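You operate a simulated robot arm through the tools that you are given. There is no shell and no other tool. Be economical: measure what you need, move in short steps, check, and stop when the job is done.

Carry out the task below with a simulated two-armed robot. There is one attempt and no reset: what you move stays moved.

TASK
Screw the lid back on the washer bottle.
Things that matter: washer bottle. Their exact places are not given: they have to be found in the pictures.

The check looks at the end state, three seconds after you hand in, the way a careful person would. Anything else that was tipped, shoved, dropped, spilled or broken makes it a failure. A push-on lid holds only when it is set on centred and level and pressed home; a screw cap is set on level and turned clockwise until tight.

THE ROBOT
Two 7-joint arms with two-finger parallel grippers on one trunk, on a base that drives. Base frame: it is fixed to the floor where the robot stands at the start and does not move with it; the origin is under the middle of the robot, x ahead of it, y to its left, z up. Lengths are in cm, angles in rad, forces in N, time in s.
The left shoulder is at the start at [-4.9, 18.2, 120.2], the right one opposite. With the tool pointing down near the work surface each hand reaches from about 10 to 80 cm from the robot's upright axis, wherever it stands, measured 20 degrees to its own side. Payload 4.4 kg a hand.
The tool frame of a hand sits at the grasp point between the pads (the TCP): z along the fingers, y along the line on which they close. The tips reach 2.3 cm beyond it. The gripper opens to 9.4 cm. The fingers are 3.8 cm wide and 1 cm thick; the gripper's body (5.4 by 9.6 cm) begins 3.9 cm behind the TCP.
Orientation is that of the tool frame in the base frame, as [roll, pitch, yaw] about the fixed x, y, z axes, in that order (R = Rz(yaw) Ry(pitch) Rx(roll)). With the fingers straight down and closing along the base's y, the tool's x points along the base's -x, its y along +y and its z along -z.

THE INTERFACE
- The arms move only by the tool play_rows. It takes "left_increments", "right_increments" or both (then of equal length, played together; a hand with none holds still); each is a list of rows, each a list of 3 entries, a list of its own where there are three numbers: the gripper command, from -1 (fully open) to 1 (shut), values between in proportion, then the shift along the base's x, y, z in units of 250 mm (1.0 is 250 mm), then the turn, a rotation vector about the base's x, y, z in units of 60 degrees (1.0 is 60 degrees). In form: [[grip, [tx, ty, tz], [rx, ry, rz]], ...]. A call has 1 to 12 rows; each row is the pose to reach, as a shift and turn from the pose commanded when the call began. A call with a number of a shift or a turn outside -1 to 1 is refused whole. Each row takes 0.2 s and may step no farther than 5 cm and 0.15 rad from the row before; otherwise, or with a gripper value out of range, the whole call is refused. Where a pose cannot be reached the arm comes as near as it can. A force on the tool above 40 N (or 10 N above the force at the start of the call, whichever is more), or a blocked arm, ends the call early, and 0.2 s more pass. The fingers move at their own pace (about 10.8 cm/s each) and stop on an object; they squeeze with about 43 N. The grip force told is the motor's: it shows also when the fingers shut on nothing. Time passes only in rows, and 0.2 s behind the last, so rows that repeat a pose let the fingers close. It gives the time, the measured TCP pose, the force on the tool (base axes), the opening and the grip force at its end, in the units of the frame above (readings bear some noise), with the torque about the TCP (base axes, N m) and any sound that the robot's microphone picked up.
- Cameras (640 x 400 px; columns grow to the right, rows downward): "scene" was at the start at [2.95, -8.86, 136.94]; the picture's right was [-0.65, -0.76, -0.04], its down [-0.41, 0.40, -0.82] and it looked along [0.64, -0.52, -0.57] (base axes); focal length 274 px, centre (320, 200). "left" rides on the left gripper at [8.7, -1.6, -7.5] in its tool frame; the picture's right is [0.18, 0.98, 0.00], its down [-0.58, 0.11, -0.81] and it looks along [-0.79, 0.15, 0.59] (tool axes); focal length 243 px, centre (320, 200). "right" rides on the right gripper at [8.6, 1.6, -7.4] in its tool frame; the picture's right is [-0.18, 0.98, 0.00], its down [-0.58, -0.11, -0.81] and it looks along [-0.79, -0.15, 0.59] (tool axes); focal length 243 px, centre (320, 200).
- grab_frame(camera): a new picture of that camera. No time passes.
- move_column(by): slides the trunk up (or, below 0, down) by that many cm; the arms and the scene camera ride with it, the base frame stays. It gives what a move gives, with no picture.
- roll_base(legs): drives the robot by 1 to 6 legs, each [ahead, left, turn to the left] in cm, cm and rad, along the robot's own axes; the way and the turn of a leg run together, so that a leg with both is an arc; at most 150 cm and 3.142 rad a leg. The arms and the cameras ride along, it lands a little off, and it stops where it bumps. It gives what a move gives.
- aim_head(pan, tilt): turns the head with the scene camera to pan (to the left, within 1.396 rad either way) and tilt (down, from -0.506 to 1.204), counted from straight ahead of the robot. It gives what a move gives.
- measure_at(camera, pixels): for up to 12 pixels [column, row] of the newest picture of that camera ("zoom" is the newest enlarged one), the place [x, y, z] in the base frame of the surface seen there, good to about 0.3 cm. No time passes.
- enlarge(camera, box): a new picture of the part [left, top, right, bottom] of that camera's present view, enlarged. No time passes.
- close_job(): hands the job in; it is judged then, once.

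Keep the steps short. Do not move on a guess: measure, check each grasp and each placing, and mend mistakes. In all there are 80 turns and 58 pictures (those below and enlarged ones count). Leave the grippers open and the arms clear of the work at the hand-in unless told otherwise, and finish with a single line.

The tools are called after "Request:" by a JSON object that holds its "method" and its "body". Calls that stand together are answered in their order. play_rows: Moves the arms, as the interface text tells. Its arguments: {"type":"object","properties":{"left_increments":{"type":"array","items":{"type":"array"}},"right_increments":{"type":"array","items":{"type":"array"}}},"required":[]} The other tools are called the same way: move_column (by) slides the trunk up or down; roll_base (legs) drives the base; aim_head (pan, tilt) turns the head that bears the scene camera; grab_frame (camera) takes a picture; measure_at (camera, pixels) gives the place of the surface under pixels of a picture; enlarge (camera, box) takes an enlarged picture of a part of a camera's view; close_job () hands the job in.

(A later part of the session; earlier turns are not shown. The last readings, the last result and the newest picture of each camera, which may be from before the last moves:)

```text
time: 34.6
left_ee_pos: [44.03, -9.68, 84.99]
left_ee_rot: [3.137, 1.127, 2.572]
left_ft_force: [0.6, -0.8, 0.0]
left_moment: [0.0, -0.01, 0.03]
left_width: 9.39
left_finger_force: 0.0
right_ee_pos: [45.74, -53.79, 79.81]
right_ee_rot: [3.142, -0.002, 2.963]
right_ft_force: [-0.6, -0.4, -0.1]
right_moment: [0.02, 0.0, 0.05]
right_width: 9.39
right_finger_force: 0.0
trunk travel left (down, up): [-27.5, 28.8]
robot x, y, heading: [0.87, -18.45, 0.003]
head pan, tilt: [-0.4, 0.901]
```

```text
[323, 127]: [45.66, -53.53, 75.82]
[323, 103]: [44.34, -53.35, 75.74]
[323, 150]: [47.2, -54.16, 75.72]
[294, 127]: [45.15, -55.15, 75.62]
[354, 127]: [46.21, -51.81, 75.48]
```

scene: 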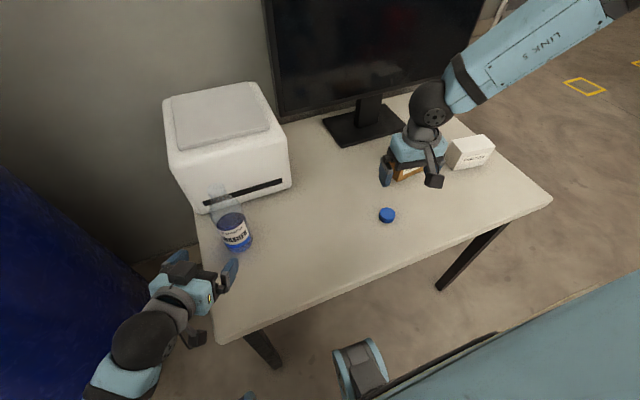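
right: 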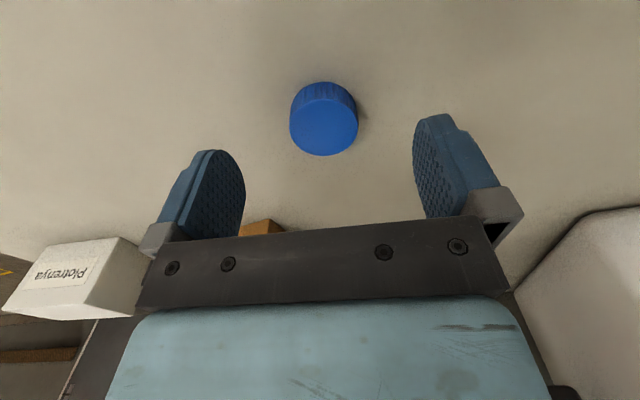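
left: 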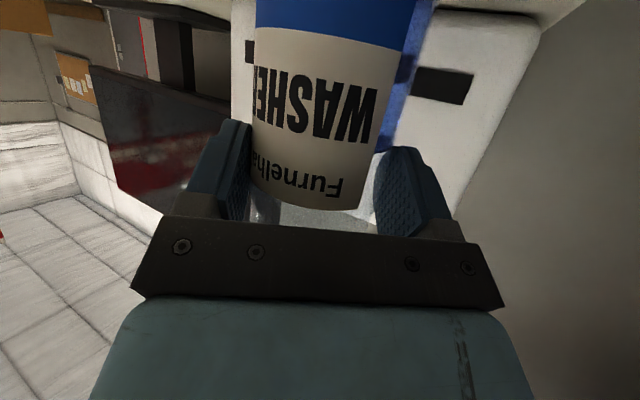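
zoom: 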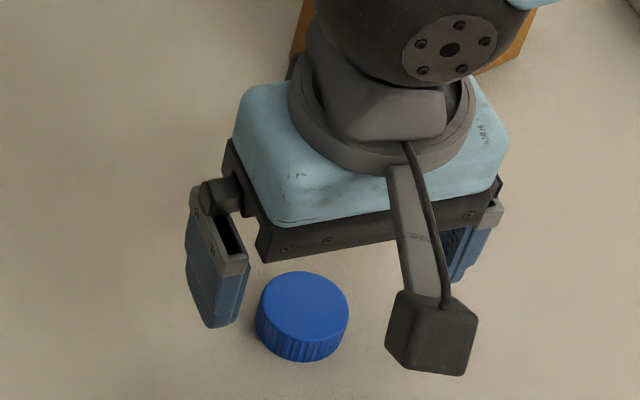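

The cap centre is (45.75, -53.55), well aligned. I lower to z≈76.8 and close.

Request:
{"method": "play_rows", "body": {"right_increments": [[-1, [0, 0.008, -0.06], [0, 0, 0]], [-1, [0, 0.008, -0.122], [0, 0, 0]], [-1, [0, 0.008, -0.122], [0, 0, 0]], [0, [0, 0.008, -0.122], [0, 0, 0]], [0.1, [0, 0.008, -0.122], [0, 0, 0]], [0.3, [0, 0.008, -0.122], [0, 0, 0]], [1, [0, 0.008, -0.122], [0, 0, 0]], [1, [0, 0.008, -0.122], [0, 0, 0]]]}}

Request:
{"method": "grab_frame", "body": {"camera": "right"}}

```text
time: 36.4
left_ee_pos: [44.14, -9.69, 85.03]
left_ee_rot: [3.136, 1.128, 2.574]
left_ft_force: [-0.7, -0.2, -0.4]
left_moment: [-0.01, 0.01, -0.02]
left_width: 9.41
left_finger_force: 0.1
right_ee_pos: [45.58, -54.14, 79.23]
right_ee_rot: [3.141, 0.0, 2.964]
right_ft_force: [-0.4, -0.3, 0.1]
right_moment: [-0.01, 0.01, 0.0]
right_width: 0.0
right_finger_force: 42.1
right hand out of reach, approached as far as the arm can: row 1, 2, 3, 4, 5, 6, 7, 8
trunk travel left (down, up): [-27.5, 28.8]
robot x, y, heading: [0.67, -18.13, -0.001]
head pan, tilt: [-0.4, 0.901]
```

```text
25 pictures are left
```

right: 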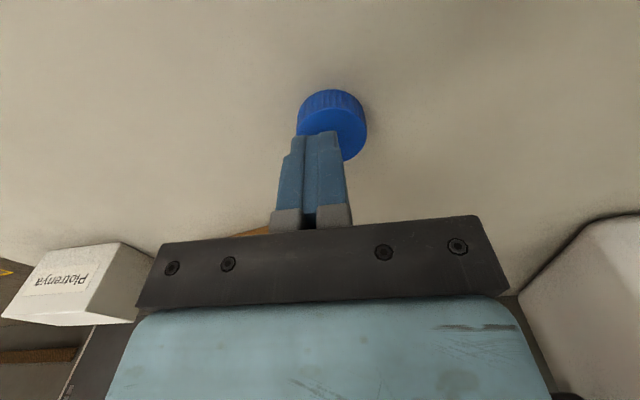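

The hand stopped at z 79.2, so the fingers shut above the cap without touching it. The shoulders are too high. I open and raise both hands, then lower the trunk by 10 cm.

Request:
{"method": "play_rows", "body": {"right_increments": [[-1, [0, 0, 0.15], [0, 0, 0]], [-1, [0, 0, 0.3], [0, 0, 0]], [-1, [0, 0.0, 0.45], [0, 0, 0]], [-1, [0, 0, 0.5], [0, 0, 0]], [-1, [0, 0, 0.5], [0, 0, 0]]], "left_increments": [[-1, [0, 0, 0.1], [0, 0, 0]], [-1, [0, 0, 0.2], [0, 0, 0]], [-1, [0, 0, 0.3], [0, 0, 0]], [-1, [0, 0, 0.4], [0, 0, 0]], [-1, [0, 0, 0.4], [0, 0, 0]]]}}

Request:
{"method": "move_column", "body": {"by": -10}}

```text
time: 37.6
left_ee_pos: [44.09, -9.57, 95.0]
left_ee_rot: [3.137, 1.128, 2.575]
left_ft_force: [-0.2, 0.5, -0.5]
left_moment: [-0.03, 0.0, 0.0]
left_width: 9.39
left_finger_force: 0.1
right_ee_pos: [45.42, -54.21, 91.7]
right_ee_rot: [-3.141, 0.0, 2.965]
right_ft_force: [0.4, -0.3, 0.0]
right_moment: [0.0, 0.02, -0.02]
right_width: 9.41
right_finger_force: 0.1
trunk travel left (down, up): [-27.5, 28.8]
robot x, y, heading: [0.35, -18.2, -0.002]
head pan, tilt: [-0.4, 0.901]
```

```text
time: 39.0
left_ee_pos: [44.0, -9.67, 84.89]
left_ee_rot: [3.136, 1.13, 2.575]
left_ft_force: [-0.5, 0.4, 0.2]
left_moment: [0.0, 0.02, -0.04]
left_width: 9.4
left_finger_force: 0.0
right_ee_pos: [45.36, -54.24, 81.68]
right_ee_rot: [-3.141, 0.0, 2.964]
right_ft_force: [0.5, 0.0, 0.1]
right_moment: [-0.01, -0.01, -0.01]
right_width: 9.39
right_finger_force: 0.0
trunk travel left (down, up): [-17.5, 38.8]
robot x, y, heading: [0.9, -18.08, -0.004]
head pan, tilt: [-0.4, 0.901]
```

Now I centre over (45.75, -53.55) and lower to z≈76.8, keeping the fingers open.

Request:
{"method": "play_rows", "body": {"right_increments": [[-1, [0.016, 0.028, -0.02], [0, 0, 0]], [-1, [0.016, 0.028, -0.1], [0, 0, 0]], [-1, [0.016, 0.028, -0.16], [0, 0, 0]], [-1, [0.016, 0.028, -0.196], [0, 0, 0]], [-1, [0.016, 0.028, -0.196], [0, 0, 0]]]}}

Request:
{"method": "grab_frame", "body": {"camera": "right"}}

```text
time: 40.2
left_ee_pos: [44.11, -9.65, 84.94]
left_ee_rot: [3.136, 1.13, 2.575]
left_ft_force: [0.5, 0.2, 0.3]
left_moment: [0.0, -0.03, 0.01]
left_width: 9.42
left_finger_force: 0.1
right_ee_pos: [45.97, -53.62, 76.63]
right_ee_rot: [-3.141, 0.001, 2.963]
right_ft_force: [-0.2, 0.5, 0.1]
right_moment: [-0.01, 0.02, -0.03]
right_width: 9.41
right_finger_force: 0.0
trunk travel left (down, up): [-17.5, 38.8]
robot x, y, heading: [0.78, -18.17, -0.002]
head pan, tilt: [-0.4, 0.901]
```

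```text
24 pictures are left
```

right: 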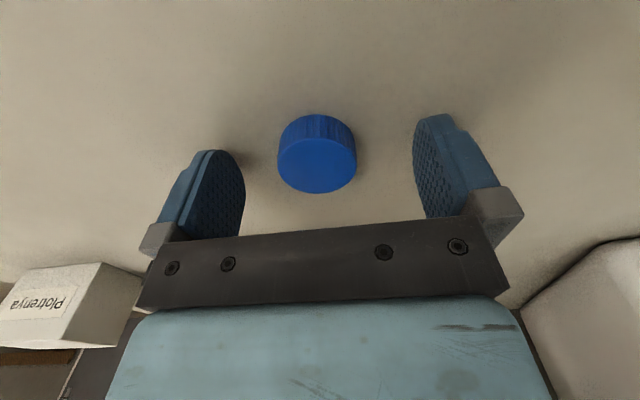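

Reached. The cap sits between the pads, so I close gradually.

Request:
{"method": "play_rows", "body": {"right_increments": [[-0.2, [0, 0, 0], [0, 0, 0]], [0, [0, 0, 0], [0, 0, 0]], [0.1, [0, 0, 0], [0, 0, 0]], [0.2, [0, 0, 0], [0, 0, 0]], [0.5, [0, 0, 0], [0, 0, 0]], [1, [0, 0, 0], [0, 0, 0]], [1, [0, 0, 0], [0, 0, 0]]]}}

Request:
{"method": "grab_frame", "body": {"camera": "right"}}

```text
time: 41.8
left_ee_pos: [44.12, -9.54, 84.97]
left_ee_rot: [3.136, 1.128, 2.573]
left_ft_force: [-0.4, 0.3, -0.4]
left_moment: [0.01, 0.03, 0.02]
left_width: 9.39
left_finger_force: 0.1
right_ee_pos: [45.88, -53.5, 76.84]
right_ee_rot: [-3.14, 0.0, 2.963]
right_ft_force: [0.1, -0.3, -0.5]
right_moment: [0.02, -0.01, 0.03]
right_width: 3.82
right_finger_force: 43.5
trunk travel left (down, up): [-17.5, 38.8]
robot x, y, heading: [0.55, -17.92, 0.006]
head pan, tilt: [-0.4, 0.901]
```

```text
23 pictures are left
```

right: 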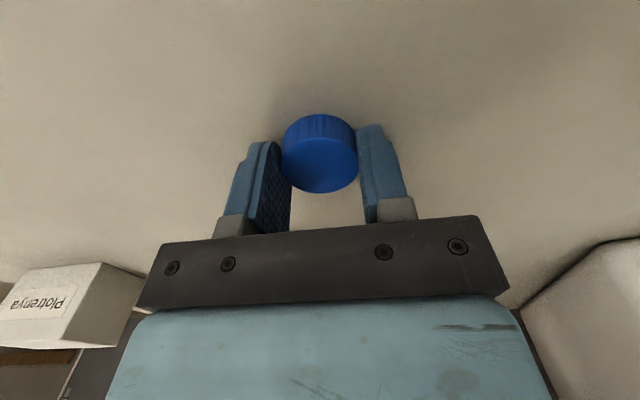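

The cap is gripped at an opening of 3.82 cm. I lift it 25 cm and bring the left hand forward around the bottle again, fingers open, to its former grasp pose.

Request:
{"method": "play_rows", "body": {"right_increments": [[1, [0, 0, 0.1], [0, 0, 0]], [1, [0, 0, 0.28], [0, 0, 0]], [1, [0, 0, 0.46], [0, 0, 0]], [1, [0, 0, 0.64], [0, 0, 0]], [1, [0, 0, 0.82], [0, 0, 0]], [1, [0, 0, 1], [0, 0, 0]], [1, [0, 0, 1], [0, 0, 0]]], "left_increments": [[-1, [0, 0, -0.03], [0, 0, 0]], [-1, [0.08, -0.052, -0.03], [0, 0, 0]], [-1, [0.16, -0.105, -0.03], [0, 0, 0]], [-1, [0.24, -0.157, -0.03], [0, 0, 0]], [-1, [0.3, -0.196, -0.03], [0, 0, 0]], [-1, [0.336, -0.22, -0.03], [0, 0, 0]], [-1, [0.336, -0.22, -0.03], [0, 0, 0]]]}}

Request:
{"method": "grab_frame", "body": {"camera": "left"}}

Request:
{"method": "grab_frame", "body": {"camera": "scene"}}

```text
time: 43.4
left_ee_pos: [52.59, -15.14, 84.03]
left_ee_rot: [3.137, 1.128, 2.575]
left_ft_force: [0.3, -0.3, 0.4]
left_moment: [0.02, 0.0, -0.02]
left_width: 9.42
left_finger_force: 0.1
right_ee_pos: [45.85, -53.79, 101.74]
right_ee_rot: [3.141, 0.0, 2.963]
right_ft_force: [0.2, 0.1, -0.2]
right_moment: [0.0, -0.01, 0.01]
right_width: 3.81
right_finger_force: 42.5
trunk travel left (down, up): [-17.5, 38.8]
robot x, y, heading: [0.54, -18.2, -0.003]
head pan, tilt: [-0.4, 0.901]
```

```text
22 pictures are left
```

left: 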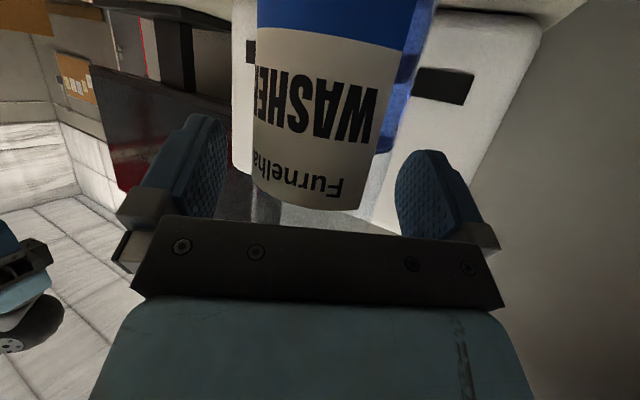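

```text
21 pictures are left
```

scene: 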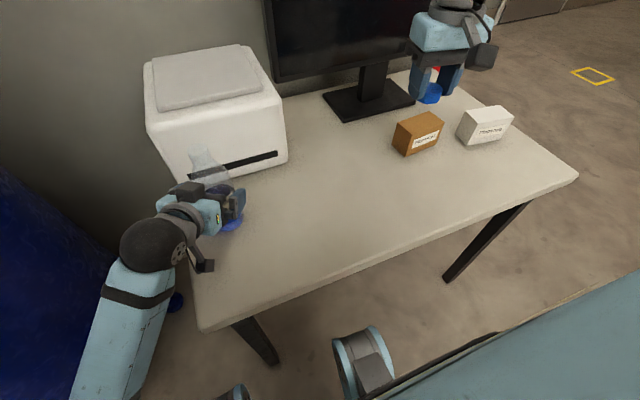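

Same picture as before the first grasp, so I close the left fingers on the bottle. The right hand carries the cap part of the way, at z≈105.

Request:
{"method": "play_rows", "body": {"left_increments": [[-0.6, [0, 0, 0], [0, 0, 0]], [-0.4, [0, 0, 0], [0, 0, 0]], [-0.35, [0, 0, 0], [0, 0, 0]], [-0.2, [0, 0, 0], [0, 0, 0]], [0, [0, 0, 0], [0, 0, 0]], [0.5, [0, 0, 0], [0, 0, 0]], [1, [0, 0, 0], [0, 0, 0]], [1, [0, 0, 0], [0, 0, 0]]], "right_increments": [[1, [0, 0, 0.08], [0, 0, 0]], [1, [0, 0.1, 0.16], [0, 0, 0.13]], [1, [0, 0.25, 0.16], [0, 0, 0.26]], [1, [0, 0.4, 0.16], [0, 0, 0.39]], [1, [0.05, 0.55, 0.16], [0, 0, 0.52]], [1, [0.1, 0.7, 0.16], [0, 0, 0.65]], [1, [0.12, 0.8, 0.16], [0, 0, 0.78]], [1, [0.12, 0.8, 0.16], [0, 0, 0.78]]]}}

Request:
{"method": "grab_frame", "body": {"camera": "scene"}}

Request:
{"method": "grab_frame", "body": {"camera": "right"}}

```text
time: 45.2
left_ee_pos: [52.55, -15.08, 84.21]
left_ee_rot: [3.138, 1.128, 2.574]
left_ft_force: [-0.3, 0.4, 3.8]
left_moment: [-0.15, 0.13, -0.03]
left_width: 6.69
left_finger_force: 43.5
right_ee_pos: [48.93, -33.61, 105.77]
right_ee_rot: [-3.141, 0.0, -2.5]
right_ft_force: [0.9, -0.8, 0.2]
right_moment: [-0.03, 0.0, 0.05]
right_width: 3.8
right_finger_force: 43.4
trunk travel left (down, up): [-17.5, 38.8]
robot x, y, heading: [0.72, -17.74, -0.001]
head pan, tilt: [-0.4, 0.901]
```

```text
20 pictures are left
```

scene: 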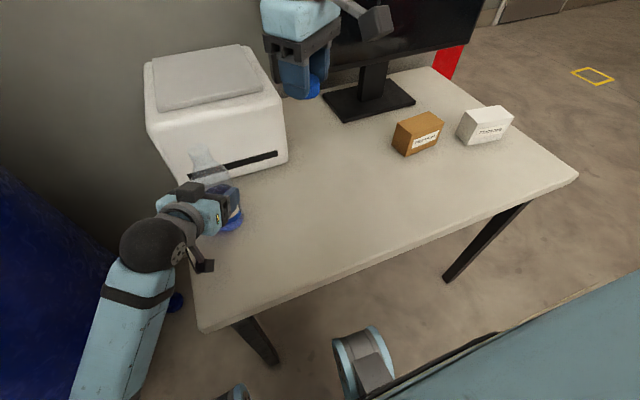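

```text
19 pictures are left
```

right: 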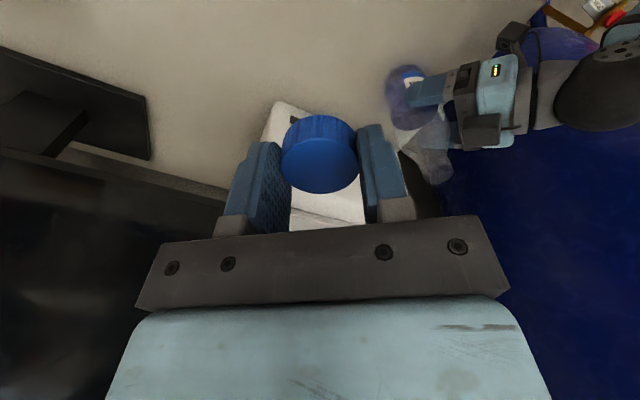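

Everything was reached. I measure the cap in the grip and enlarge the bottle's mouth.

Request:
{"method": "measure_at", "body": {"camera": "right", "pixels": [[320, 165], [320, 140], [320, 188], [284, 162], [355, 162]]}}

Request:
{"method": "enlarge", "body": {"camera": "right", "box": [370, 50, 490, 200]}}

Request:
{"method": "enlarge", "body": {"camera": "scene", "box": [160, 130, 270, 240]}}

```text
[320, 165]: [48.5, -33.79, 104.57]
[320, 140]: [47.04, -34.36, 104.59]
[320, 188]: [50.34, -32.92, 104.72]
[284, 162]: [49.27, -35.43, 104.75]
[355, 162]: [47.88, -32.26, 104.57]
```

```text
2.67 times, centred on (430, 125) of right
```

zoom: 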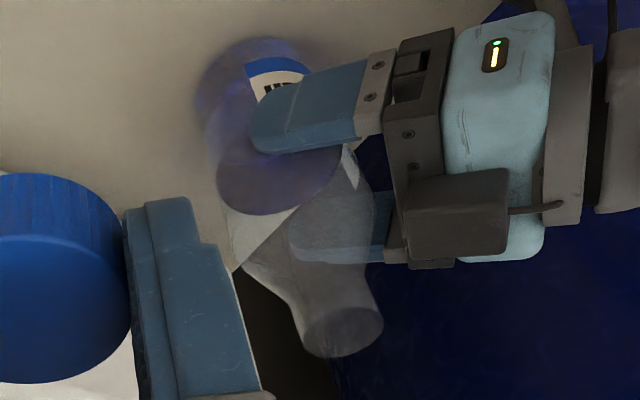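

```text
3.64 times, centred on (215, 185) of scene
```

zoom: 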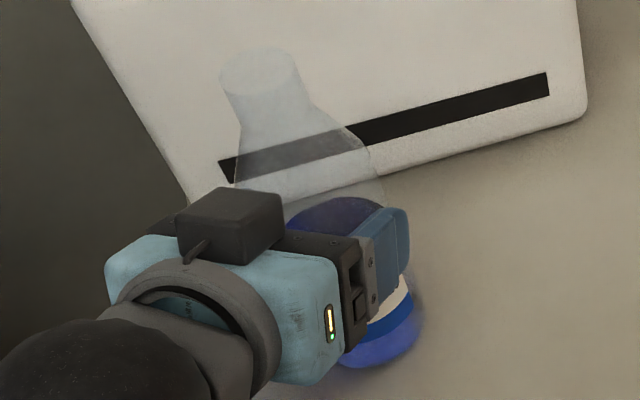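

The cap is 0.3 cm off the TCP along tool x, and its bottom is about 3.05 cm below the TCP. By sight lines the mouth is at about (54.0, -15.7, 93.8). I move the cap above it, with its bottom about 3 cm over the rim, and pre-turn a further 0.5 rad.

Request:
{"method": "play_rows", "body": {"right_increments": [[1, [0.04, 0.14, 0], [0, 0, 0.12]], [1, [0.08, 0.29, 0], [0, 0, 0.24]], [1, [0.12, 0.44, 0], [0, 0, 0.36]], [1, [0.16, 0.58, 0], [0, 0, 0.48]], [1, [0.206, 0.725, 0], [0, 0, 0.48]], [1, [0.206, 0.725, -0.12], [0, 0, 0.48]], [1, [0.206, 0.725, -0.23], [0, 0, 0.48]], [1, [0.206, 0.725, -0.23], [0, 0, 0.48]]]}}

Request:
{"method": "grab_frame", "body": {"camera": "right"}}

Request:
{"method": "enlarge", "body": {"camera": "scene", "box": [150, 90, 290, 230]}}

```text
time: 47.0
left_ee_pos: [52.48, -15.2, 84.12]
left_ee_rot: [3.137, 1.13, 2.574]
left_ft_force: [-0.4, -0.8, 3.6]
left_moment: [-0.32, -0.03, -0.07]
left_width: 6.68
left_finger_force: 43.5
right_ee_pos: [50.04, -29.84, 102.76]
right_ee_rot: [3.141, 0.0, -1.998]
right_ft_force: [-0.1, -0.3, 0.6]
right_moment: [0.0, -0.01, 0.0]
right_width: 3.79
right_finger_force: 43.1
right hand out of reach, approached as far as the arm can: row 2, 3, 4, 5, 6, 7, 8
trunk travel left (down, up): [-17.5, 38.8]
robot x, y, heading: [0.42, -17.95, 0.003]
head pan, tilt: [-0.4, 0.901]
```

```text
16 pictures are left
```

right: 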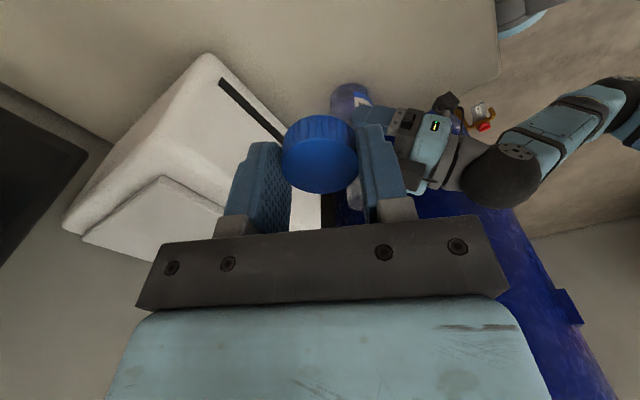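

```text
2.86 times, centred on (220, 160) of scene
```

zoom: 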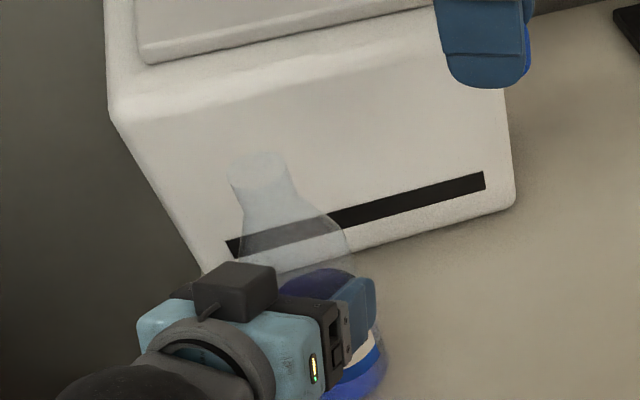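

It stopped short again; that much pre-turn is out of the wrist's range here. I turn back 0.67 rad and carry on to above the mouth.

Request:
{"method": "play_rows", "body": {"right_increments": [[1, [0, 0, 0], [0, 0, -0.14]], [1, [0, 0, 0], [0, 0, -0.28]], [1, [0, 0.0, 0], [0, 0, -0.42]], [1, [0.04, 0.14, 0], [0, 0, -0.56]], [1, [0.08, 0.29, 0], [0, 0, -0.64]], [1, [0.12, 0.43, 0], [0, 0, -0.64]], [1, [0.166, 0.57, 0], [0, 0, -0.64]], [1, [0.166, 0.57, -0.13], [0, 0, -0.64]], [1, [0.166, 0.57, -0.13], [0, 0, -0.64]]]}}

```text
time: 49.0
left_ee_pos: [52.56, -15.19, 84.17]
left_ee_rot: [3.137, 1.131, 2.576]
left_ft_force: [-1.3, 0.3, 2.7]
left_moment: [-0.25, 0.02, -0.1]
left_width: 6.71
left_finger_force: 42.9
right_ee_pos: [49.65, -29.74, 103.04]
right_ee_rot: [3.141, 0.001, -2.671]
right_ft_force: [0.2, 0.4, 0.2]
right_moment: [0.0, 0.03, -0.04]
right_width: 3.8
right_finger_force: 43.0
right hand out of reach, approached as far as the arm can: row 3, 4, 5, 6, 7, 8, 9
trunk travel left (down, up): [-17.5, 38.8]
robot x, y, heading: [0.87, -17.88, -0.001]
head pan, tilt: [-0.4, 0.901]
```

It stopped at the same place even without moving, so a joint limit or the posture is to blame. I look at the right arm.

Request:
{"method": "aim_head", "body": {"pan": -0.7, "tilt": 0.35}}

Request:
{"method": "grab_frame", "body": {"camera": "scene"}}

```text
time: 49.9
left_ee_pos: [52.5, -15.13, 84.14]
left_ee_rot: [3.136, 1.13, 2.572]
left_ft_force: [-2.1, -0.3, 2.2]
left_moment: [-0.21, 0.08, -0.08]
left_width: 6.7
left_finger_force: 42.8
right_ee_pos: [49.72, -29.81, 102.96]
right_ee_rot: [-3.14, -0.001, -2.67]
right_ft_force: [-0.8, 0.0, -0.2]
right_moment: [0.02, -0.01, 0.02]
right_width: 3.8
right_finger_force: 42.7
trunk travel left (down, up): [-17.5, 38.8]
robot x, y, heading: [0.45, -17.86, -0.005]
head pan, tilt: [-0.7, 0.351]
```

```text
14 pictures are left
```

scene: 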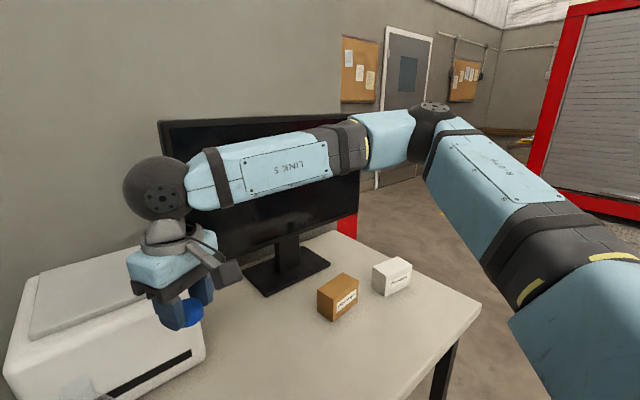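

The arm is limited going further left, while the region around (45, -40) was reached easily. So I'd rather carry the bottle with the left hand to where the right arm works freely. First I test the right hand's turning range there, at TCP (44.2, -38, 97).

Request:
{"method": "play_rows", "body": {"right_increments": [[1, [-0.08, -0.12, 0], [0, 0, 0]], [1, [-0.16, -0.24, 0], [0, 0, 0.14]], [1, [-0.22, -0.328, -0.08], [0, 0, 0.28]], [1, [-0.22, -0.328, -0.16], [0, 0, 0.42]], [1, [-0.22, -0.328, -0.24], [0, 0, 0.56]], [1, [-0.22, -0.328, -0.24], [0, 0, 0.7]], [1, [-0.22, -0.328, -0.24], [0, 0, 0.84]], [1, [-0.22, -0.328, -0.24], [0, 0, 0.98]], [1, [-0.22, -0.328, -0.24], [0, 0, 0.98]]]}}

Request:
{"method": "play_rows", "body": {"right_increments": [[1, [0, 0, 0], [0, 0, 0.14]], [1, [0, 0, 0], [0, 0, 0.28]], [1, [0, 0, 0], [0, 0, 0.42]], [1, [0, 0, 0], [0, 0, 0.56]], [1, [0, 0, 0], [0, 0, 0.7]], [1, [0, 0, 0], [0, 0, 0.84]], [1, [0, 0, 0], [0, 0, 0.98]], [1, [0, 0, 0], [0, 0, 0.98]]]}}

```text
time: 51.9
left_ee_pos: [52.44, -15.16, 84.07]
left_ee_rot: [3.137, 1.13, 2.574]
left_ft_force: [0.7, -0.9, 2.6]
left_moment: [-0.24, -0.14, 0.05]
left_width: 6.68
left_finger_force: 43.2
right_ee_pos: [37.43, -32.55, 94.16]
right_ee_rot: [-3.139, 0.0, -1.648]
right_ft_force: [0.1, -0.3, 0.1]
right_moment: [0.03, -0.03, -0.02]
right_width: 3.76
right_finger_force: 42.4
right hand out of reach, approached as far as the arm can: row 7, 8, 9
trunk travel left (down, up): [-17.5, 38.8]
robot x, y, heading: [0.78, -18.11, 0.002]
head pan, tilt: [-0.7, 0.351]
```

```text
time: 53.7
left_ee_pos: [52.49, -15.16, 84.01]
left_ee_rot: [3.139, 1.128, 2.573]
left_ft_force: [0.8, -0.7, 2.2]
left_moment: [-0.26, 0.01, -0.04]
left_width: 6.67
left_finger_force: 43.0
right_ee_pos: [36.12, -32.48, 90.7]
right_ee_rot: [-2.857, 0.04, -1.308]
right_ft_force: [0.8, 0.8, 0.2]
right_moment: [0.01, 0.02, 0.0]
right_width: 3.74
right_finger_force: 42.7
right hand out of reach, approached as far as the arm can: row 1, 2, 3, 4, 5, 6, 7, 8
trunk travel left (down, up): [-17.5, 38.8]
robot x, y, heading: [0.71, -17.84, -0.001]
head pan, tilt: [-0.7, 0.351]
```

The turn was fine up to yaw ≈ -1.8 and fails beyond that. I bring the hand back upright at (44.2, -38, 97) with yaw ≈ -1.9.

Request:
{"method": "play_rows", "body": {"right_increments": [[1, [0.06, -0.04, 0.05], [-0.006, 0.057, -0.113]], [1, [0.12, -0.09, 0.1], [-0.013, 0.114, -0.226]], [1, [0.19, -0.13, 0.15], [-0.02, 0.17, -0.339]], [1, [0.26, -0.18, 0.2], [-0.026, 0.227, -0.452]], [1, [0.324, -0.22, 0.252], [-0.033, 0.284, -0.565]], [1, [0.324, -0.22, 0.252], [-0.033, 0.284, -0.565]]]}}

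```text
time: 55.1
left_ee_pos: [52.49, -15.06, 84.29]
left_ee_rot: [3.137, 1.128, 2.574]
left_ft_force: [-0.5, -0.5, 2.7]
left_moment: [-0.26, -0.12, 0.03]
left_width: 6.69
left_finger_force: 43.2
right_ee_pos: [43.78, -37.68, 96.75]
right_ee_rot: [3.134, -0.009, -1.914]
right_ft_force: [0.2, -0.5, 0.0]
right_moment: [-0.03, -0.04, -0.03]
right_width: 3.75
right_finger_force: 43.0
right hand out of reach, approached as far as the arm can: row 2, 3, 4, 5, 6
trunk travel left (down, up): [-17.5, 38.8]
robot x, y, heading: [0.51, -18.12, -0.003]
head pan, tilt: [-0.7, 0.351]
```

The hand is back upright. Now I sweep the other way (clockwise) to learn the stroke available here.

Request:
{"method": "play_rows", "body": {"right_increments": [[1, [0, 0, 0.01], [0, 0, -0.14]], [1, [0, 0, 0.01], [0, 0, -0.28]], [1, [0, 0, 0.01], [0, 0, -0.42]], [1, [0, 0, 0.01], [0, 0, -0.56]], [1, [0, 0, 0.01], [0, 0, -0.7]], [1, [0, 0, 0.01], [0, 0, -0.84]], [1, [0, 0, 0.01], [0, 0, -0.98]]]}}

Request:
{"method": "play_rows", "body": {"right_increments": [[1, [0, 0, 0], [0, 0, -0.14]], [1, [0, 0, 0], [0, 0, -0.28]], [1, [0, 0, 0], [0, 0, -0.42]], [1, [0, 0, 0], [0, 0, -0.56]], [1, [0, 0, 0], [0, 0, -0.7]], [1, [0, 0, 0], [0, 0, -0.84]], [1, [0, 0, 0], [0, 0, -0.98]]]}}

Request:
{"method": "play_rows", "body": {"right_increments": [[1, [0, 0, 0], [0, 0, -0.14]], [1, [0, 0, 0], [0, 0, -0.28]], [1, [0, 0, 0], [0, 0, -0.42]], [1, [0, 0, 0], [0, 0, -0.56]], [1, [0, 0, 0], [0, 0, -0.7]], [1, [0, 0, 0], [0, 0, -0.84]], [1, [0, 0, 0], [0, 0, -0.98]]]}}

```text
time: 56.7
left_ee_pos: [52.46, -15.17, 84.12]
left_ee_rot: [3.137, 1.129, 2.574]
left_ft_force: [-1.0, -0.5, 2.0]
left_moment: [-0.15, 0.04, -0.07]
left_width: 6.69
left_finger_force: 43.0
right_ee_pos: [43.74, -37.73, 97.01]
right_ee_rot: [3.133, -0.008, -2.938]
right_ft_force: [0.9, -0.3, 1.3]
right_moment: [0.0, 0.0, 0.03]
right_width: 3.74
right_finger_force: 43.4
trunk travel left (down, up): [-17.5, 38.8]
robot x, y, heading: [0.41, -18.25, -0.004]
head pan, tilt: [-0.7, 0.351]
```

```text
time: 58.3
left_ee_pos: [52.41, -15.06, 84.15]
left_ee_rot: [3.136, 1.13, 2.574]
left_ft_force: [-1.4, 0.3, 1.8]
left_moment: [-0.21, 0.1, -0.07]
left_width: 6.68
left_finger_force: 43.2
right_ee_pos: [43.84, -37.58, 97.06]
right_ee_rot: [3.133, -0.007, 2.319]
right_ft_force: [0.4, -0.2, 0.4]
right_moment: [0.0, 0.0, -0.01]
right_width: 3.76
right_finger_force: 43.8
trunk travel left (down, up): [-17.5, 38.8]
robot x, y, heading: [0.51, -18.1, -0.002]
head pan, tilt: [-0.7, 0.351]
```

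```text
time: 59.9
left_ee_pos: [52.54, -15.07, 84.12]
left_ee_rot: [3.136, 1.13, 2.575]
left_ft_force: [-1.7, -0.8, 0.6]
left_moment: [-0.19, 0.07, -0.04]
left_width: 6.67
left_finger_force: 42.9
right_ee_pos: [43.8, -37.62, 97.1]
right_ee_rot: [3.134, -0.008, 1.293]
right_ft_force: [0.5, -0.4, -1.1]
right_moment: [0.01, -0.01, -0.03]
right_width: 3.74
right_finger_force: 42.7
trunk travel left (down, up): [-17.5, 38.8]
robot x, y, heading: [0.85, -18.19, 0.001]
head pan, tilt: [-0.7, 0.351]
```

That is a clear stroke of over 3 rad, from yaw -1.9 to -5.0. Now I raise the right hand and wind it back. Meanwhile the left hand lifts the bottle 1.5 cm and starts to carry it to (44, -37.7).

Request:
{"method": "play_rows", "body": {"right_increments": [[1, [0, 0, 0.1], [0, 0, 0.14]], [1, [0, 0, 0.2], [0, 0, 0.28]], [1, [0, 0, 0.3], [0, 0, 0.42]], [1, [0, 0, 0.36], [0, 0, 0.56]], [1, [0, 0, 0.36], [0, 0, 0.7]], [1, [0, 0, 0.36], [0, 0, 0.84]], [1, [0, 0, 0.36], [0, 0, 0.98]], [1, [0, 0, 0.36], [0, 0, 0.98]]], "left_increments": [[1, [0, 0, 0.01], [0, 0, 0]], [1, [0, 0, 0.02], [0, 0, 0]], [1, [0, 0, 0.03], [0, 0, 0]], [1, [0, 0, 0.04], [0, 0, 0]], [1, [0, 0, 0.05], [0, 0, 0]], [1, [0, 0, 0.06], [0, 0, 0]], [1, [0, 0, 0.06], [0, 0, 0]], [1, [0, 0, 0.06], [0, 0, 0]]]}}

Request:
{"method": "aim_head", "body": {"pan": -0.35, "tilt": 0.9}}

Request:
{"method": "grab_frame", "body": {"camera": "scene"}}

```text
time: 61.7
left_ee_pos: [52.49, -15.13, 85.74]
left_ee_rot: [3.139, 1.128, 2.577]
left_ft_force: [0.2, -0.3, -3.4]
left_moment: [0.03, 0.07, 0.01]
left_width: 6.68
left_finger_force: 42.9
right_ee_pos: [43.87, -37.61, 106.02]
right_ee_rot: [3.133, -0.007, 2.322]
right_ft_force: [0.2, -0.4, -0.1]
right_moment: [-0.04, 0.01, 0.01]
right_width: 3.74
right_finger_force: 42.7
trunk travel left (down, up): [-17.5, 38.8]
robot x, y, heading: [0.57, -17.64, 0.001]
head pan, tilt: [-0.7, 0.351]
```

```text
time: 62.7
left_ee_pos: [52.51, -15.09, 85.5]
left_ee_rot: [3.139, 1.127, 2.574]
left_ft_force: [1.2, 0.8, -3.7]
left_moment: [0.01, 0.03, 0.01]
left_width: 6.67
left_finger_force: 42.7
right_ee_pos: [43.78, -37.7, 106.07]
right_ee_rot: [3.132, -0.008, 2.321]
right_ft_force: [-0.1, -0.1, -0.1]
right_moment: [-0.03, 0.03, 0.01]
right_width: 3.73
right_finger_force: 43.2
trunk travel left (down, up): [-17.5, 38.8]
robot x, y, heading: [0.81, -18.06, -0.002]
head pan, tilt: [-0.351, 0.901]
```

```text
13 pictures are left
```

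scene: 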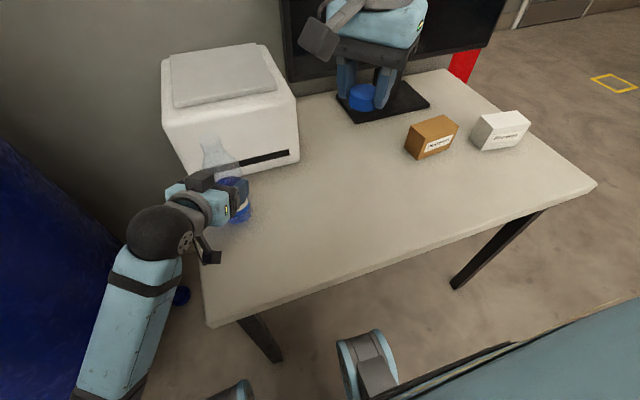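

The bottle is lifted and weighs about 3.5 N. I carry it gently while the right hand winds back.

Request:
{"method": "play_rows", "body": {"left_increments": [[1, [-0.012, -0.027, 0], [0, 0, 0]], [1, [-0.035, -0.08, 0], [0, 0, 0]], [1, [-0.06, -0.134, 0], [0, 0, 0]], [1, [-0.085, -0.19, 0], [0, 0, 0]], [1, [-0.11, -0.246, 0], [0, 0, 0]], [1, [-0.135, -0.3, 0], [0, 0, 0]], [1, [-0.16, -0.358, 0], [0, 0, 0]], [1, [-0.185, -0.41, 0], [0, 0, 0]], [1, [-0.195, -0.436, 0], [0, 0, 0]], [1, [-0.195, -0.436, 0], [0, 0, 0]]], "right_increments": [[1, [0, 0, 0], [0, 0, 0.14]], [1, [0, 0, 0], [0, 0, 0.28]], [1, [0, 0, 0], [0, 0, 0.42]], [1, [0, 0, 0], [0, 0, 0.56]], [1, [0, 0, 0], [0, 0, 0.7]], [1, [0, 0, 0], [0, 0, 0.84]], [1, [0, 0, 0], [0, 0, 0.98]], [1, [0, 0, 0], [0, 0, 0.98]], [1, [0, 0, 0], [0, 0, 0.98]], [1, [0, 0, 0], [0, 0, 0.98]]]}}

Request:
{"method": "play_rows", "body": {"left_increments": [[1, [-0.012, -0.027, 0], [0, 0, 0]], [1, [-0.035, -0.08, 0], [0, 0, 0]], [1, [-0.06, -0.134, 0], [0, 0, 0]], [1, [-0.085, -0.19, 0], [0, 0, 0]], [1, [-0.11, -0.246, 0], [0, 0, 0]], [1, [-0.135, -0.3, 0], [0, 0, 0]], [1, [-0.16, -0.358, 0], [0, 0, 0]], [1, [-0.185, -0.41, 0], [0, 0, 0]], [1, [-0.195, -0.436, 0], [0, 0, 0]], [1, [-0.195, -0.436, 0], [0, 0, 0]]], "right_increments": [[1, [0, 0, 0], [0, 0, 0.14]], [1, [0, 0, 0], [0, 0, 0.28]], [1, [0, 0, 0], [0, 0, 0.42]], [1, [0, 0, 0], [0, 0, 0.56]], [1, [0, 0, 0], [0, 0, 0.7]], [1, [0, 0, 0], [0, 0, 0.84]], [1, [0, 0, 0], [0, 0, 0.92]], [1, [0, 0, 0], [0, 0, 0.92]], [1, [0, 0, 0], [0, 0, 0.92]], [1, [0, 0, 0], [0, 0, 0.92]]]}}

Request:
{"method": "grab_frame", "body": {"camera": "scene"}}

```text
time: 64.4
left_ee_pos: [51.33, -18.65, 84.54]
left_ee_rot: [2.774, 1.103, 2.296]
left_ft_force: [-3.2, 2.5, 20.7]
left_moment: [-0.29, 0.11, -0.06]
left_width: 6.68
left_finger_force: 43.3
right_ee_pos: [43.85, -37.59, 105.96]
right_ee_rot: [3.132, -0.005, -2.936]
right_ft_force: [-0.1, 0.7, 1.1]
right_moment: [0.0, 0.03, -0.02]
right_width: 3.71
right_finger_force: 43.3
trunk travel left (down, up): [-17.5, 38.8]
robot x, y, heading: [0.59, -18.21, 0.0]
head pan, tilt: [-0.351, 0.901]
stopped in row 8 (left hand): the arm was blocked; the commanded pose is now the measured one
```

```text
time: 65.6
left_ee_pos: [52.22, -18.3, 83.63]
left_ee_rot: [2.465, 1.033, 2.07]
left_ft_force: [3.3, -2.5, 25.3]
left_moment: [-0.43, -0.56, -0.02]
left_width: 6.64
left_finger_force: 43.0
right_ee_pos: [43.64, -37.49, 105.85]
right_ee_rot: [3.136, -0.007, -2.268]
right_ft_force: [-0.9, -0.6, 0.0]
right_moment: [-0.02, 0.02, 0.01]
right_width: 3.75
right_finger_force: 43.2
trunk travel left (down, up): [-17.5, 38.8]
robot x, y, heading: [0.69, -17.53, -0.001]
head pan, tilt: [-0.351, 0.901]
stopped in row 5 (left hand): the arm was blocked; the commanded pose is now the measured one
```

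```text
12 pictures are left
```

scene: 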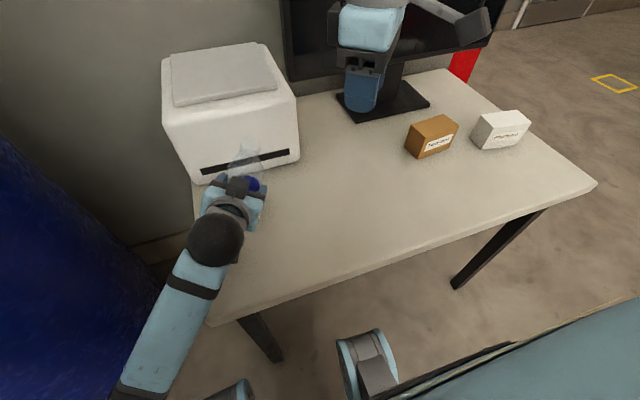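

The left arm was blocked and the hand tipped the bottle by about 19°. That is not enough to spill, but I go straight back to the upright pose.

Request:
{"method": "play_rows", "body": {"left_increments": [[1, [0.002, 0.02, 0.05], [-0.07, 0.04, -0.023]], [1, [0.005, 0.06, 0.09], [-0.14, 0.083, -0.046]], [1, [0.01, 0.1, 0.1], [-0.2, 0.12, -0.068]], [1, [0.012, 0.128, 0.1], [-0.267, 0.158, -0.088]], [1, [0.012, 0.128, 0.1], [-0.267, 0.158, -0.088]]]}}

Request:
{"method": "grab_frame", "body": {"camera": "left"}}

```text
time: 66.8
left_ee_pos: [52.43, -15.35, 85.77]
left_ee_rot: [-3.132, 1.113, 2.585]
left_ft_force: [0.8, 0.3, -4.1]
left_moment: [0.06, 0.07, 0.0]
left_width: 6.64
left_finger_force: 42.7
right_ee_pos: [43.77, -37.64, 106.08]
right_ee_rot: [3.133, -0.006, -2.267]
right_ft_force: [-1.0, 0.1, 0.1]
right_moment: [-0.03, -0.02, 0.0]
right_width: 3.74
right_finger_force: 43.1
trunk travel left (down, up): [-17.5, 38.8]
robot x, y, heading: [0.68, -17.93, 0.002]
head pan, tilt: [-0.351, 0.901]
```

```text
11 pictures are left
```

left: 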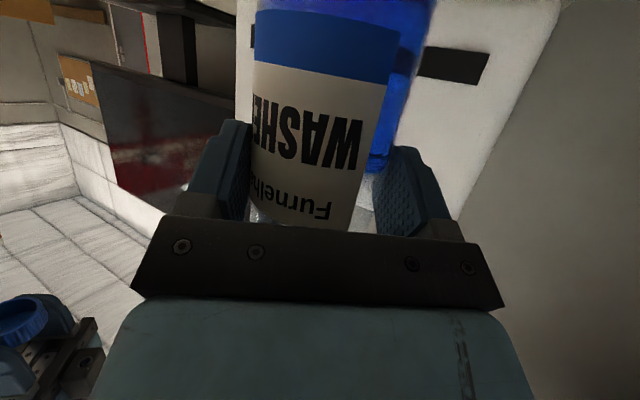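

The bottle is back, held and nearly upright. The trunk was 10 cm lower than before, so the left forearm most likely hit the table's left edge. I raise the trunk 10 cm with the bottle held and then look.

Request:
{"method": "move_column", "body": {"by": 10}}

Request:
{"method": "aim_head", "body": {"pan": -0.1, "tilt": 0.95}}

Request:
{"method": "grab_frame", "body": {"camera": "scene"}}

```text
time: 68.1
left_ee_pos: [52.47, -15.43, 95.69]
left_ee_rot: [-3.134, 1.114, 2.583]
left_ft_force: [-0.6, -0.1, -3.5]
left_moment: [0.01, 0.03, 0.03]
left_width: 6.65
left_finger_force: 43.4
right_ee_pos: [43.88, -37.67, 115.94]
right_ee_rot: [3.132, -0.006, -2.268]
right_ft_force: [0.7, 0.1, -0.7]
right_moment: [0.02, 0.0, 0.04]
right_width: 3.75
right_finger_force: 42.8
trunk travel left (down, up): [-27.5, 28.8]
robot x, y, heading: [0.48, -17.9, -0.001]
head pan, tilt: [-0.351, 0.901]
```

```text
time: 68.9
left_ee_pos: [52.38, -15.39, 95.72]
left_ee_rot: [-3.134, 1.114, 2.581]
left_ft_force: [0.0, -0.3, -3.1]
left_moment: [0.03, 0.04, -0.01]
left_width: 6.65
left_finger_force: 42.8
right_ee_pos: [43.87, -37.76, 116.01]
right_ee_rot: [3.133, -0.008, -2.267]
right_ft_force: [0.1, 0.2, 0.1]
right_moment: [-0.05, -0.04, -0.01]
right_width: 3.71
right_finger_force: 43.2
trunk travel left (down, up): [-27.5, 28.8]
robot x, y, heading: [0.37, -18.21, -0.0]
head pan, tilt: [-0.099, 0.949]
```

```text
10 pictures are left
```

scene: 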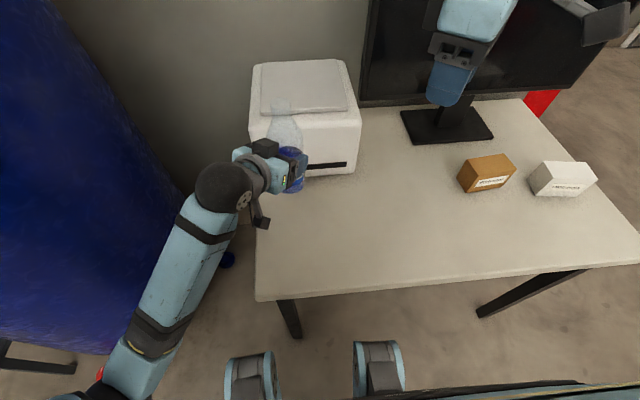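

I measure the forearm's height over the table's left edge, and check that the table and boxes have not moved.

Request:
{"method": "measure_at", "body": {"camera": "scene", "pixels": [[205, 225], [180, 275], [150, 335], [130, 375], [222, 185], [260, 296], [400, 285], [478, 190], [545, 192], [340, 172]]}}

```text
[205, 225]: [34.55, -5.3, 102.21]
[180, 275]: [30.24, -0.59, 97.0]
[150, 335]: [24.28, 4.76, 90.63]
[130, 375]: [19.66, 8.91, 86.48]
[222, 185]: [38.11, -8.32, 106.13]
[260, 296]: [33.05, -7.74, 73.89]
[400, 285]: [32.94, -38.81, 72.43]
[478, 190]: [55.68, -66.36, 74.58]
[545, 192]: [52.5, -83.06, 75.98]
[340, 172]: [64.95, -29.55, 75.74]
```

The forearm now clears the table well, and the table and boxes are where they were. I carry the bottle at this height towards (44.5, -34).

Request:
{"method": "play_rows", "body": {"left_increments": [[1, [-0.015, -0.03, 0], [0, 0, 0]], [1, [-0.045, -0.09, 0], [0, 0, 0]], [1, [-0.08, -0.155, 0], [0, 0, 0]], [1, [-0.115, -0.225, 0], [0, 0, 0]], [1, [-0.15, -0.295, 0], [0, 0, 0]], [1, [-0.185, -0.36, 0], [0, 0, 0]]]}}

```text
time: 70.5
left_ee_pos: [49.67, -20.3, 92.95]
left_ee_rot: [2.899, 1.066, 2.388]
left_ft_force: [-0.9, 0.2, -3.6]
left_moment: [0.02, 0.06, 0.01]
left_width: 6.64
left_finger_force: 43.3
right_ee_pos: [43.89, -37.65, 115.77]
right_ee_rot: [3.133, -0.009, -2.265]
right_ft_force: [0.1, -0.4, -0.1]
right_moment: [-0.03, 0.0, 0.0]
right_width: 3.73
right_finger_force: 43.2
trunk travel left (down, up): [-27.5, 28.8]
robot x, y, heading: [0.83, -17.97, 0.002]
head pan, tilt: [-0.099, 0.949]
stopped in row 6 (left hand): the arm was blocked; the commanded pose is now the measured one
```

It was blocked again at the same sideways place, so it is the left arm folding against the body rather than the table. I undo it and set the bottle upright at its old place.

Request:
{"method": "play_rows", "body": {"left_increments": [[1, [0.03, 0.06, 0.03], [-0.05, 0.03, -0.017]], [1, [0.06, 0.12, 0.06], [-0.096, 0.06, -0.033]], [1, [0.09, 0.17, 0.1], [-0.096, 0.06, -0.033]], [1, [0.109, 0.196, 0.11], [-0.096, 0.06, -0.033]], [1, [0.109, 0.196, 0.11], [-0.096, 0.06, -0.033]]]}}

Request:
{"method": "play_rows", "body": {"right_increments": [[1, [0, 0.06, -0.1], [0, 0, 0]], [1, [0, 0.12, -0.25], [0, 0, 0]], [1, [0, 0.18, -0.4], [0, 0, 0]], [1, [0, 0.24, -0.55], [0, 0, 0]], [1, [0, 0.3, -0.7], [0, 0, 0]], [1, [0, 0.35, -0.76], [0, 0, 0]], [1, [0, 0.35, -0.76], [0, 0, 0]]]}}

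```text
time: 71.7
left_ee_pos: [52.19, -15.46, 96.12]
left_ee_rot: [-3.126, 1.08, 2.579]
left_ft_force: [-0.4, 0.1, -3.7]
left_moment: [0.03, 0.03, 0.01]
left_width: 6.64
left_finger_force: 43.5
right_ee_pos: [43.86, -37.69, 115.96]
right_ee_rot: [3.132, -0.006, -2.266]
right_ft_force: [-0.9, 0.3, 0.5]
right_moment: [0.04, -0.01, 0.0]
right_width: 3.74
right_finger_force: 43.2
trunk travel left (down, up): [-27.5, 28.8]
robot x, y, heading: [0.7, -18.02, 0.0]
head pan, tilt: [-0.099, 0.949]
```

```text
time: 73.3
left_ee_pos: [52.31, -15.28, 96.04]
left_ee_rot: [-3.129, 1.079, 2.575]
left_ft_force: [-0.7, -0.2, -3.8]
left_moment: [0.02, 0.03, 0.02]
left_width: 6.65
left_finger_force: 42.8
right_ee_pos: [43.48, -32.53, 99.44]
right_ee_rot: [3.134, -0.007, -2.267]
right_ft_force: [-1.1, -0.7, 0.1]
right_moment: [0.0, 0.04, 0.03]
right_width: 3.76
right_finger_force: 43.2
right hand out of reach, approached as far as the arm can: row 5, 6, 7
trunk travel left (down, up): [-27.5, 28.8]
robot x, y, heading: [0.54, -17.93, -0.001]
head pan, tilt: [-0.099, 0.949]
```

The right arm's limit here looks like one of posture, with its elbow swung far out ahead. I pull the hand close to the body to let the elbow drop, then extend again.

Request:
{"method": "play_rows", "body": {"right_increments": [[1, [-0.1, -0.1, 0.05], [0, 0, 0]], [1, [-0.27, -0.18, 0.05], [0, 0, 0]], [1, [-0.44, -0.24, 0.05], [0, 0, -0.1]], [1, [-0.61, -0.3, 0.05], [0, 0, -0.2]], [1, [-0.78, -0.34, 0.05], [0, 0, -0.3]], [1, [-0.94, -0.38, 0.05], [0, 0, -0.4]], [1, [-0.94, -0.38, 0.05], [0, 0, -0.4]]]}}

Request:
{"method": "aim_head", "body": {"pan": -0.8, "tilt": 0.8}}

Request:
{"method": "grab_frame", "body": {"camera": "scene"}}

```text
time: 74.9
left_ee_pos: [52.19, -15.43, 95.9]
left_ee_rot: [-3.127, 1.082, 2.578]
left_ft_force: [-0.1, -1.2, -2.9]
left_moment: [0.04, 0.02, 0.01]
left_width: 6.64
left_finger_force: 43.2
right_ee_pos: [32.58, -36.53, 98.66]
right_ee_rot: [3.132, -0.006, -2.686]
right_ft_force: [-0.8, 0.3, -0.5]
right_moment: [0.01, -0.04, -0.01]
right_width: 3.72
right_finger_force: 42.6
right hand out of reach, approached as far as the arm can: row 3, 4, 5, 6, 7
trunk travel left (down, up): [-27.5, 28.8]
robot x, y, heading: [0.54, -17.59, -0.003]
head pan, tilt: [-0.099, 0.949]
```

```text
time: 76.0
left_ee_pos: [52.35, -15.5, 96.0]
left_ee_rot: [-3.127, 1.079, 2.578]
left_ft_force: [-0.2, 0.1, -3.4]
left_moment: [0.01, 0.03, -0.02]
left_width: 6.67
left_finger_force: 43.5
right_ee_pos: [32.64, -36.55, 98.55]
right_ee_rot: [3.133, -0.009, -2.685]
right_ft_force: [0.8, 0.2, -0.9]
right_moment: [0.0, 0.0, -0.02]
right_width: 3.73
right_finger_force: 42.9
trunk travel left (down, up): [-27.5, 28.8]
robot x, y, heading: [0.54, -18.37, -0.005]
head pan, tilt: [-0.799, 0.799]
```

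```text
9 pictures are left
```

scene: 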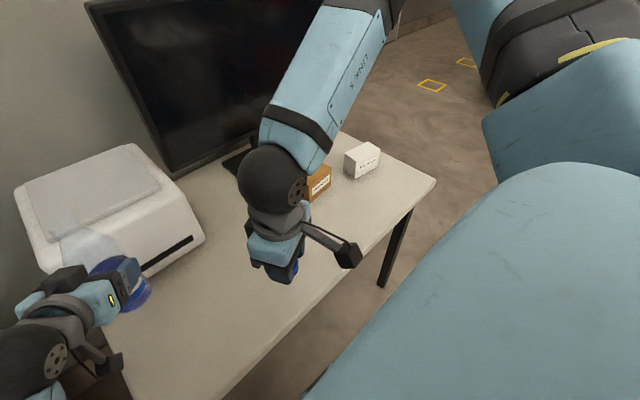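

The left arm blocks because it points only 33° across while being moved across the body. Pointing further across should keep its elbow out, but at the left it would near the barrel. So I drive the base 15 cm right with the bottle lifted, then turn the left hand about the bottle axis.

Request:
{"method": "roll_base", "body": {"legs": [[0, -15, 0]]}}

Request:
{"method": "play_rows", "body": {"left_increments": [[1, [0.005, 0.004, 0], [0, 0, -0.12]], [1, [0.01, 0.009, 0], [0, 0, -0.24]], [1, [0.015, 0.013, 0], [0, 0, -0.36]], [1, [0.02, 0.017, 0], [0, 0, -0.48]], [1, [0.026, 0.022, 0], [0, 0, -0.6]], [1, [0.026, 0.022, 0], [0, 0, -0.6]]]}}

```text
time: 78.0
left_ee_pos: [52.15, -31.19, 96.02]
left_ee_rot: [-3.129, 1.083, 2.578]
left_ft_force: [-0.5, -0.2, -3.6]
left_moment: [0.03, 0.01, -0.04]
left_width: 6.64
left_finger_force: 43.3
right_ee_pos: [32.57, -52.4, 98.53]
right_ee_rot: [3.133, -0.009, -2.687]
right_ft_force: [0.3, 0.0, 0.0]
right_moment: [-0.01, -0.03, 0.01]
right_width: 3.75
right_finger_force: 43.4
trunk travel left (down, up): [-27.5, 28.8]
robot x, y, heading: [0.46, -33.77, -0.004]
head pan, tilt: [-0.799, 0.799]
```

```text
time: 79.4
left_ee_pos: [52.89, -30.74, 95.95]
left_ee_rot: [-3.13, 1.08, 1.947]
left_ft_force: [0.0, 0.7, -3.2]
left_moment: [0.04, 0.01, 0.02]
left_width: 6.64
left_finger_force: 43.0
right_ee_pos: [32.53, -52.27, 98.46]
right_ee_rot: [3.133, -0.007, -2.685]
right_ft_force: [0.3, -0.7, -0.5]
right_moment: [-0.01, -0.02, 0.03]
right_width: 3.78
right_finger_force: 43.2
trunk travel left (down, up): [-27.5, 28.8]
robot x, y, heading: [0.21, -34.04, -0.001]
head pan, tilt: [-0.799, 0.799]
```

That worked. Now the right hand moves aside to (45, -69, 108), and the left hand carries the bottle the first half of the way.

Request:
{"method": "play_rows", "body": {"right_increments": [[1, [0.04, -0.1, 0.08], [0, 0, 0]], [1, [0.1, -0.2, 0.16], [0, 0, 0]], [1, [0.18, -0.3, 0.24], [0, 0, 0]], [1, [0.26, -0.4, 0.3], [0, 0, 0]], [1, [0.34, -0.5, 0.36], [0, 0, 0]], [1, [0.42, -0.6, 0.38], [0, 0, 0]], [1, [0.5, -0.67, 0.38], [0, 0, 0]], [1, [0.5, -0.67, 0.38], [0, 0, 0]]], "left_increments": [[1, [-0.01, -0.02, 0], [0, 0, 0]], [1, [-0.04, -0.06, 0], [0, 0, 0]], [1, [-0.07, -0.12, 0], [0, 0, 0]], [1, [-0.1, -0.18, 0], [0, 0, 0]], [1, [-0.13, -0.24, 0], [0, 0, 0]], [1, [-0.16, -0.29, 0], [0, 0, 0]], [1, [-0.19, -0.34, 0], [0, 0, 0]], [1, [-0.19, -0.34, 0], [0, 0, 0]]]}}

```text
time: 81.2
left_ee_pos: [48.11, -39.13, 95.84]
left_ee_rot: [-3.129, 1.081, 1.944]
left_ft_force: [0.3, -0.2, -3.0]
left_moment: [0.0, 0.02, -0.01]
left_width: 6.65
left_finger_force: 42.6
right_ee_pos: [44.93, -69.24, 108.13]
right_ee_rot: [3.134, -0.008, -2.687]
right_ft_force: [-0.4, -0.5, -0.5]
right_moment: [-0.02, -0.01, 0.0]
right_width: 3.75
right_finger_force: 42.9
trunk travel left (down, up): [-27.5, 28.8]
robot x, y, heading: [0.15, -34.09, -0.003]
head pan, tilt: [-0.799, 0.799]
```

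No block. I continue with the second half.

Request:
{"method": "play_rows", "body": {"left_increments": [[1, [-0.01, -0.03, 0], [0, 0, 0]], [1, [-0.04, -0.09, 0], [0, 0, 0]], [1, [-0.08, -0.16, 0], [0, 0, 0]], [1, [-0.11, -0.23, 0], [0, 0, 0]], [1, [-0.14, -0.3, 0], [0, 0, 0]], [1, [-0.17, -0.37, 0], [0, 0, 0]], [1, [-0.19, -0.43, 0], [0, 0, 0]], [1, [-0.19, -0.45, 0], [0, 0, 0]], [1, [-0.19, -0.45, 0], [0, 0, 0]]]}}

Request:
{"method": "aim_head", "body": {"pan": -0.4, "tilt": 0.85}}

Request:
{"method": "grab_frame", "body": {"camera": "scene"}}

```text
time: 83.2
left_ee_pos: [43.37, -50.44, 96.05]
left_ee_rot: [-3.128, 1.083, 1.947]
left_ft_force: [0.4, -1.1, -4.0]
left_moment: [0.05, 0.0, -0.05]
left_width: 6.67
left_finger_force: 42.5
right_ee_pos: [44.89, -69.25, 108.16]
right_ee_rot: [3.133, -0.008, -2.687]
right_ft_force: [-0.4, -0.6, -0.9]
right_moment: [0.01, 0.01, 0.01]
right_width: 3.73
right_finger_force: 43.0
trunk travel left (down, up): [-27.5, 28.8]
robot x, y, heading: [0.44, -33.57, -0.001]
head pan, tilt: [-0.799, 0.799]
```

```text
time: 84.0
left_ee_pos: [43.37, -50.37, 95.96]
left_ee_rot: [-3.126, 1.08, 1.948]
left_ft_force: [-0.2, 0.3, -2.7]
left_moment: [0.02, -0.02, -0.02]
left_width: 6.62
left_finger_force: 42.8
right_ee_pos: [44.79, -69.34, 108.01]
right_ee_rot: [3.133, -0.009, -2.686]
right_ft_force: [0.4, 0.2, -0.7]
right_moment: [-0.02, -0.02, 0.04]
right_width: 3.73
right_finger_force: 42.9
trunk travel left (down, up): [-27.5, 28.8]
robot x, y, heading: [0.96, -33.73, -0.001]
head pan, tilt: [-0.4, 0.85]
```

```text
8 pictures are left
```

scene: 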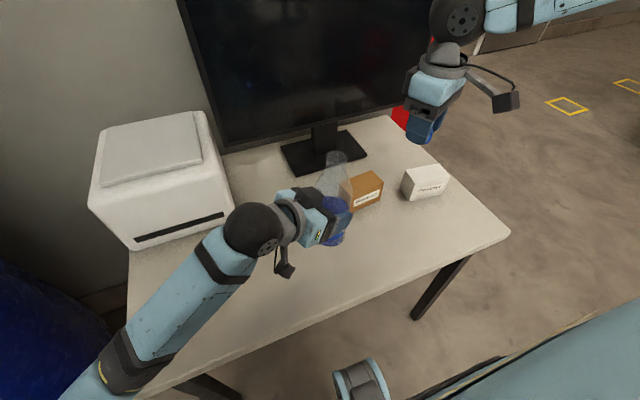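

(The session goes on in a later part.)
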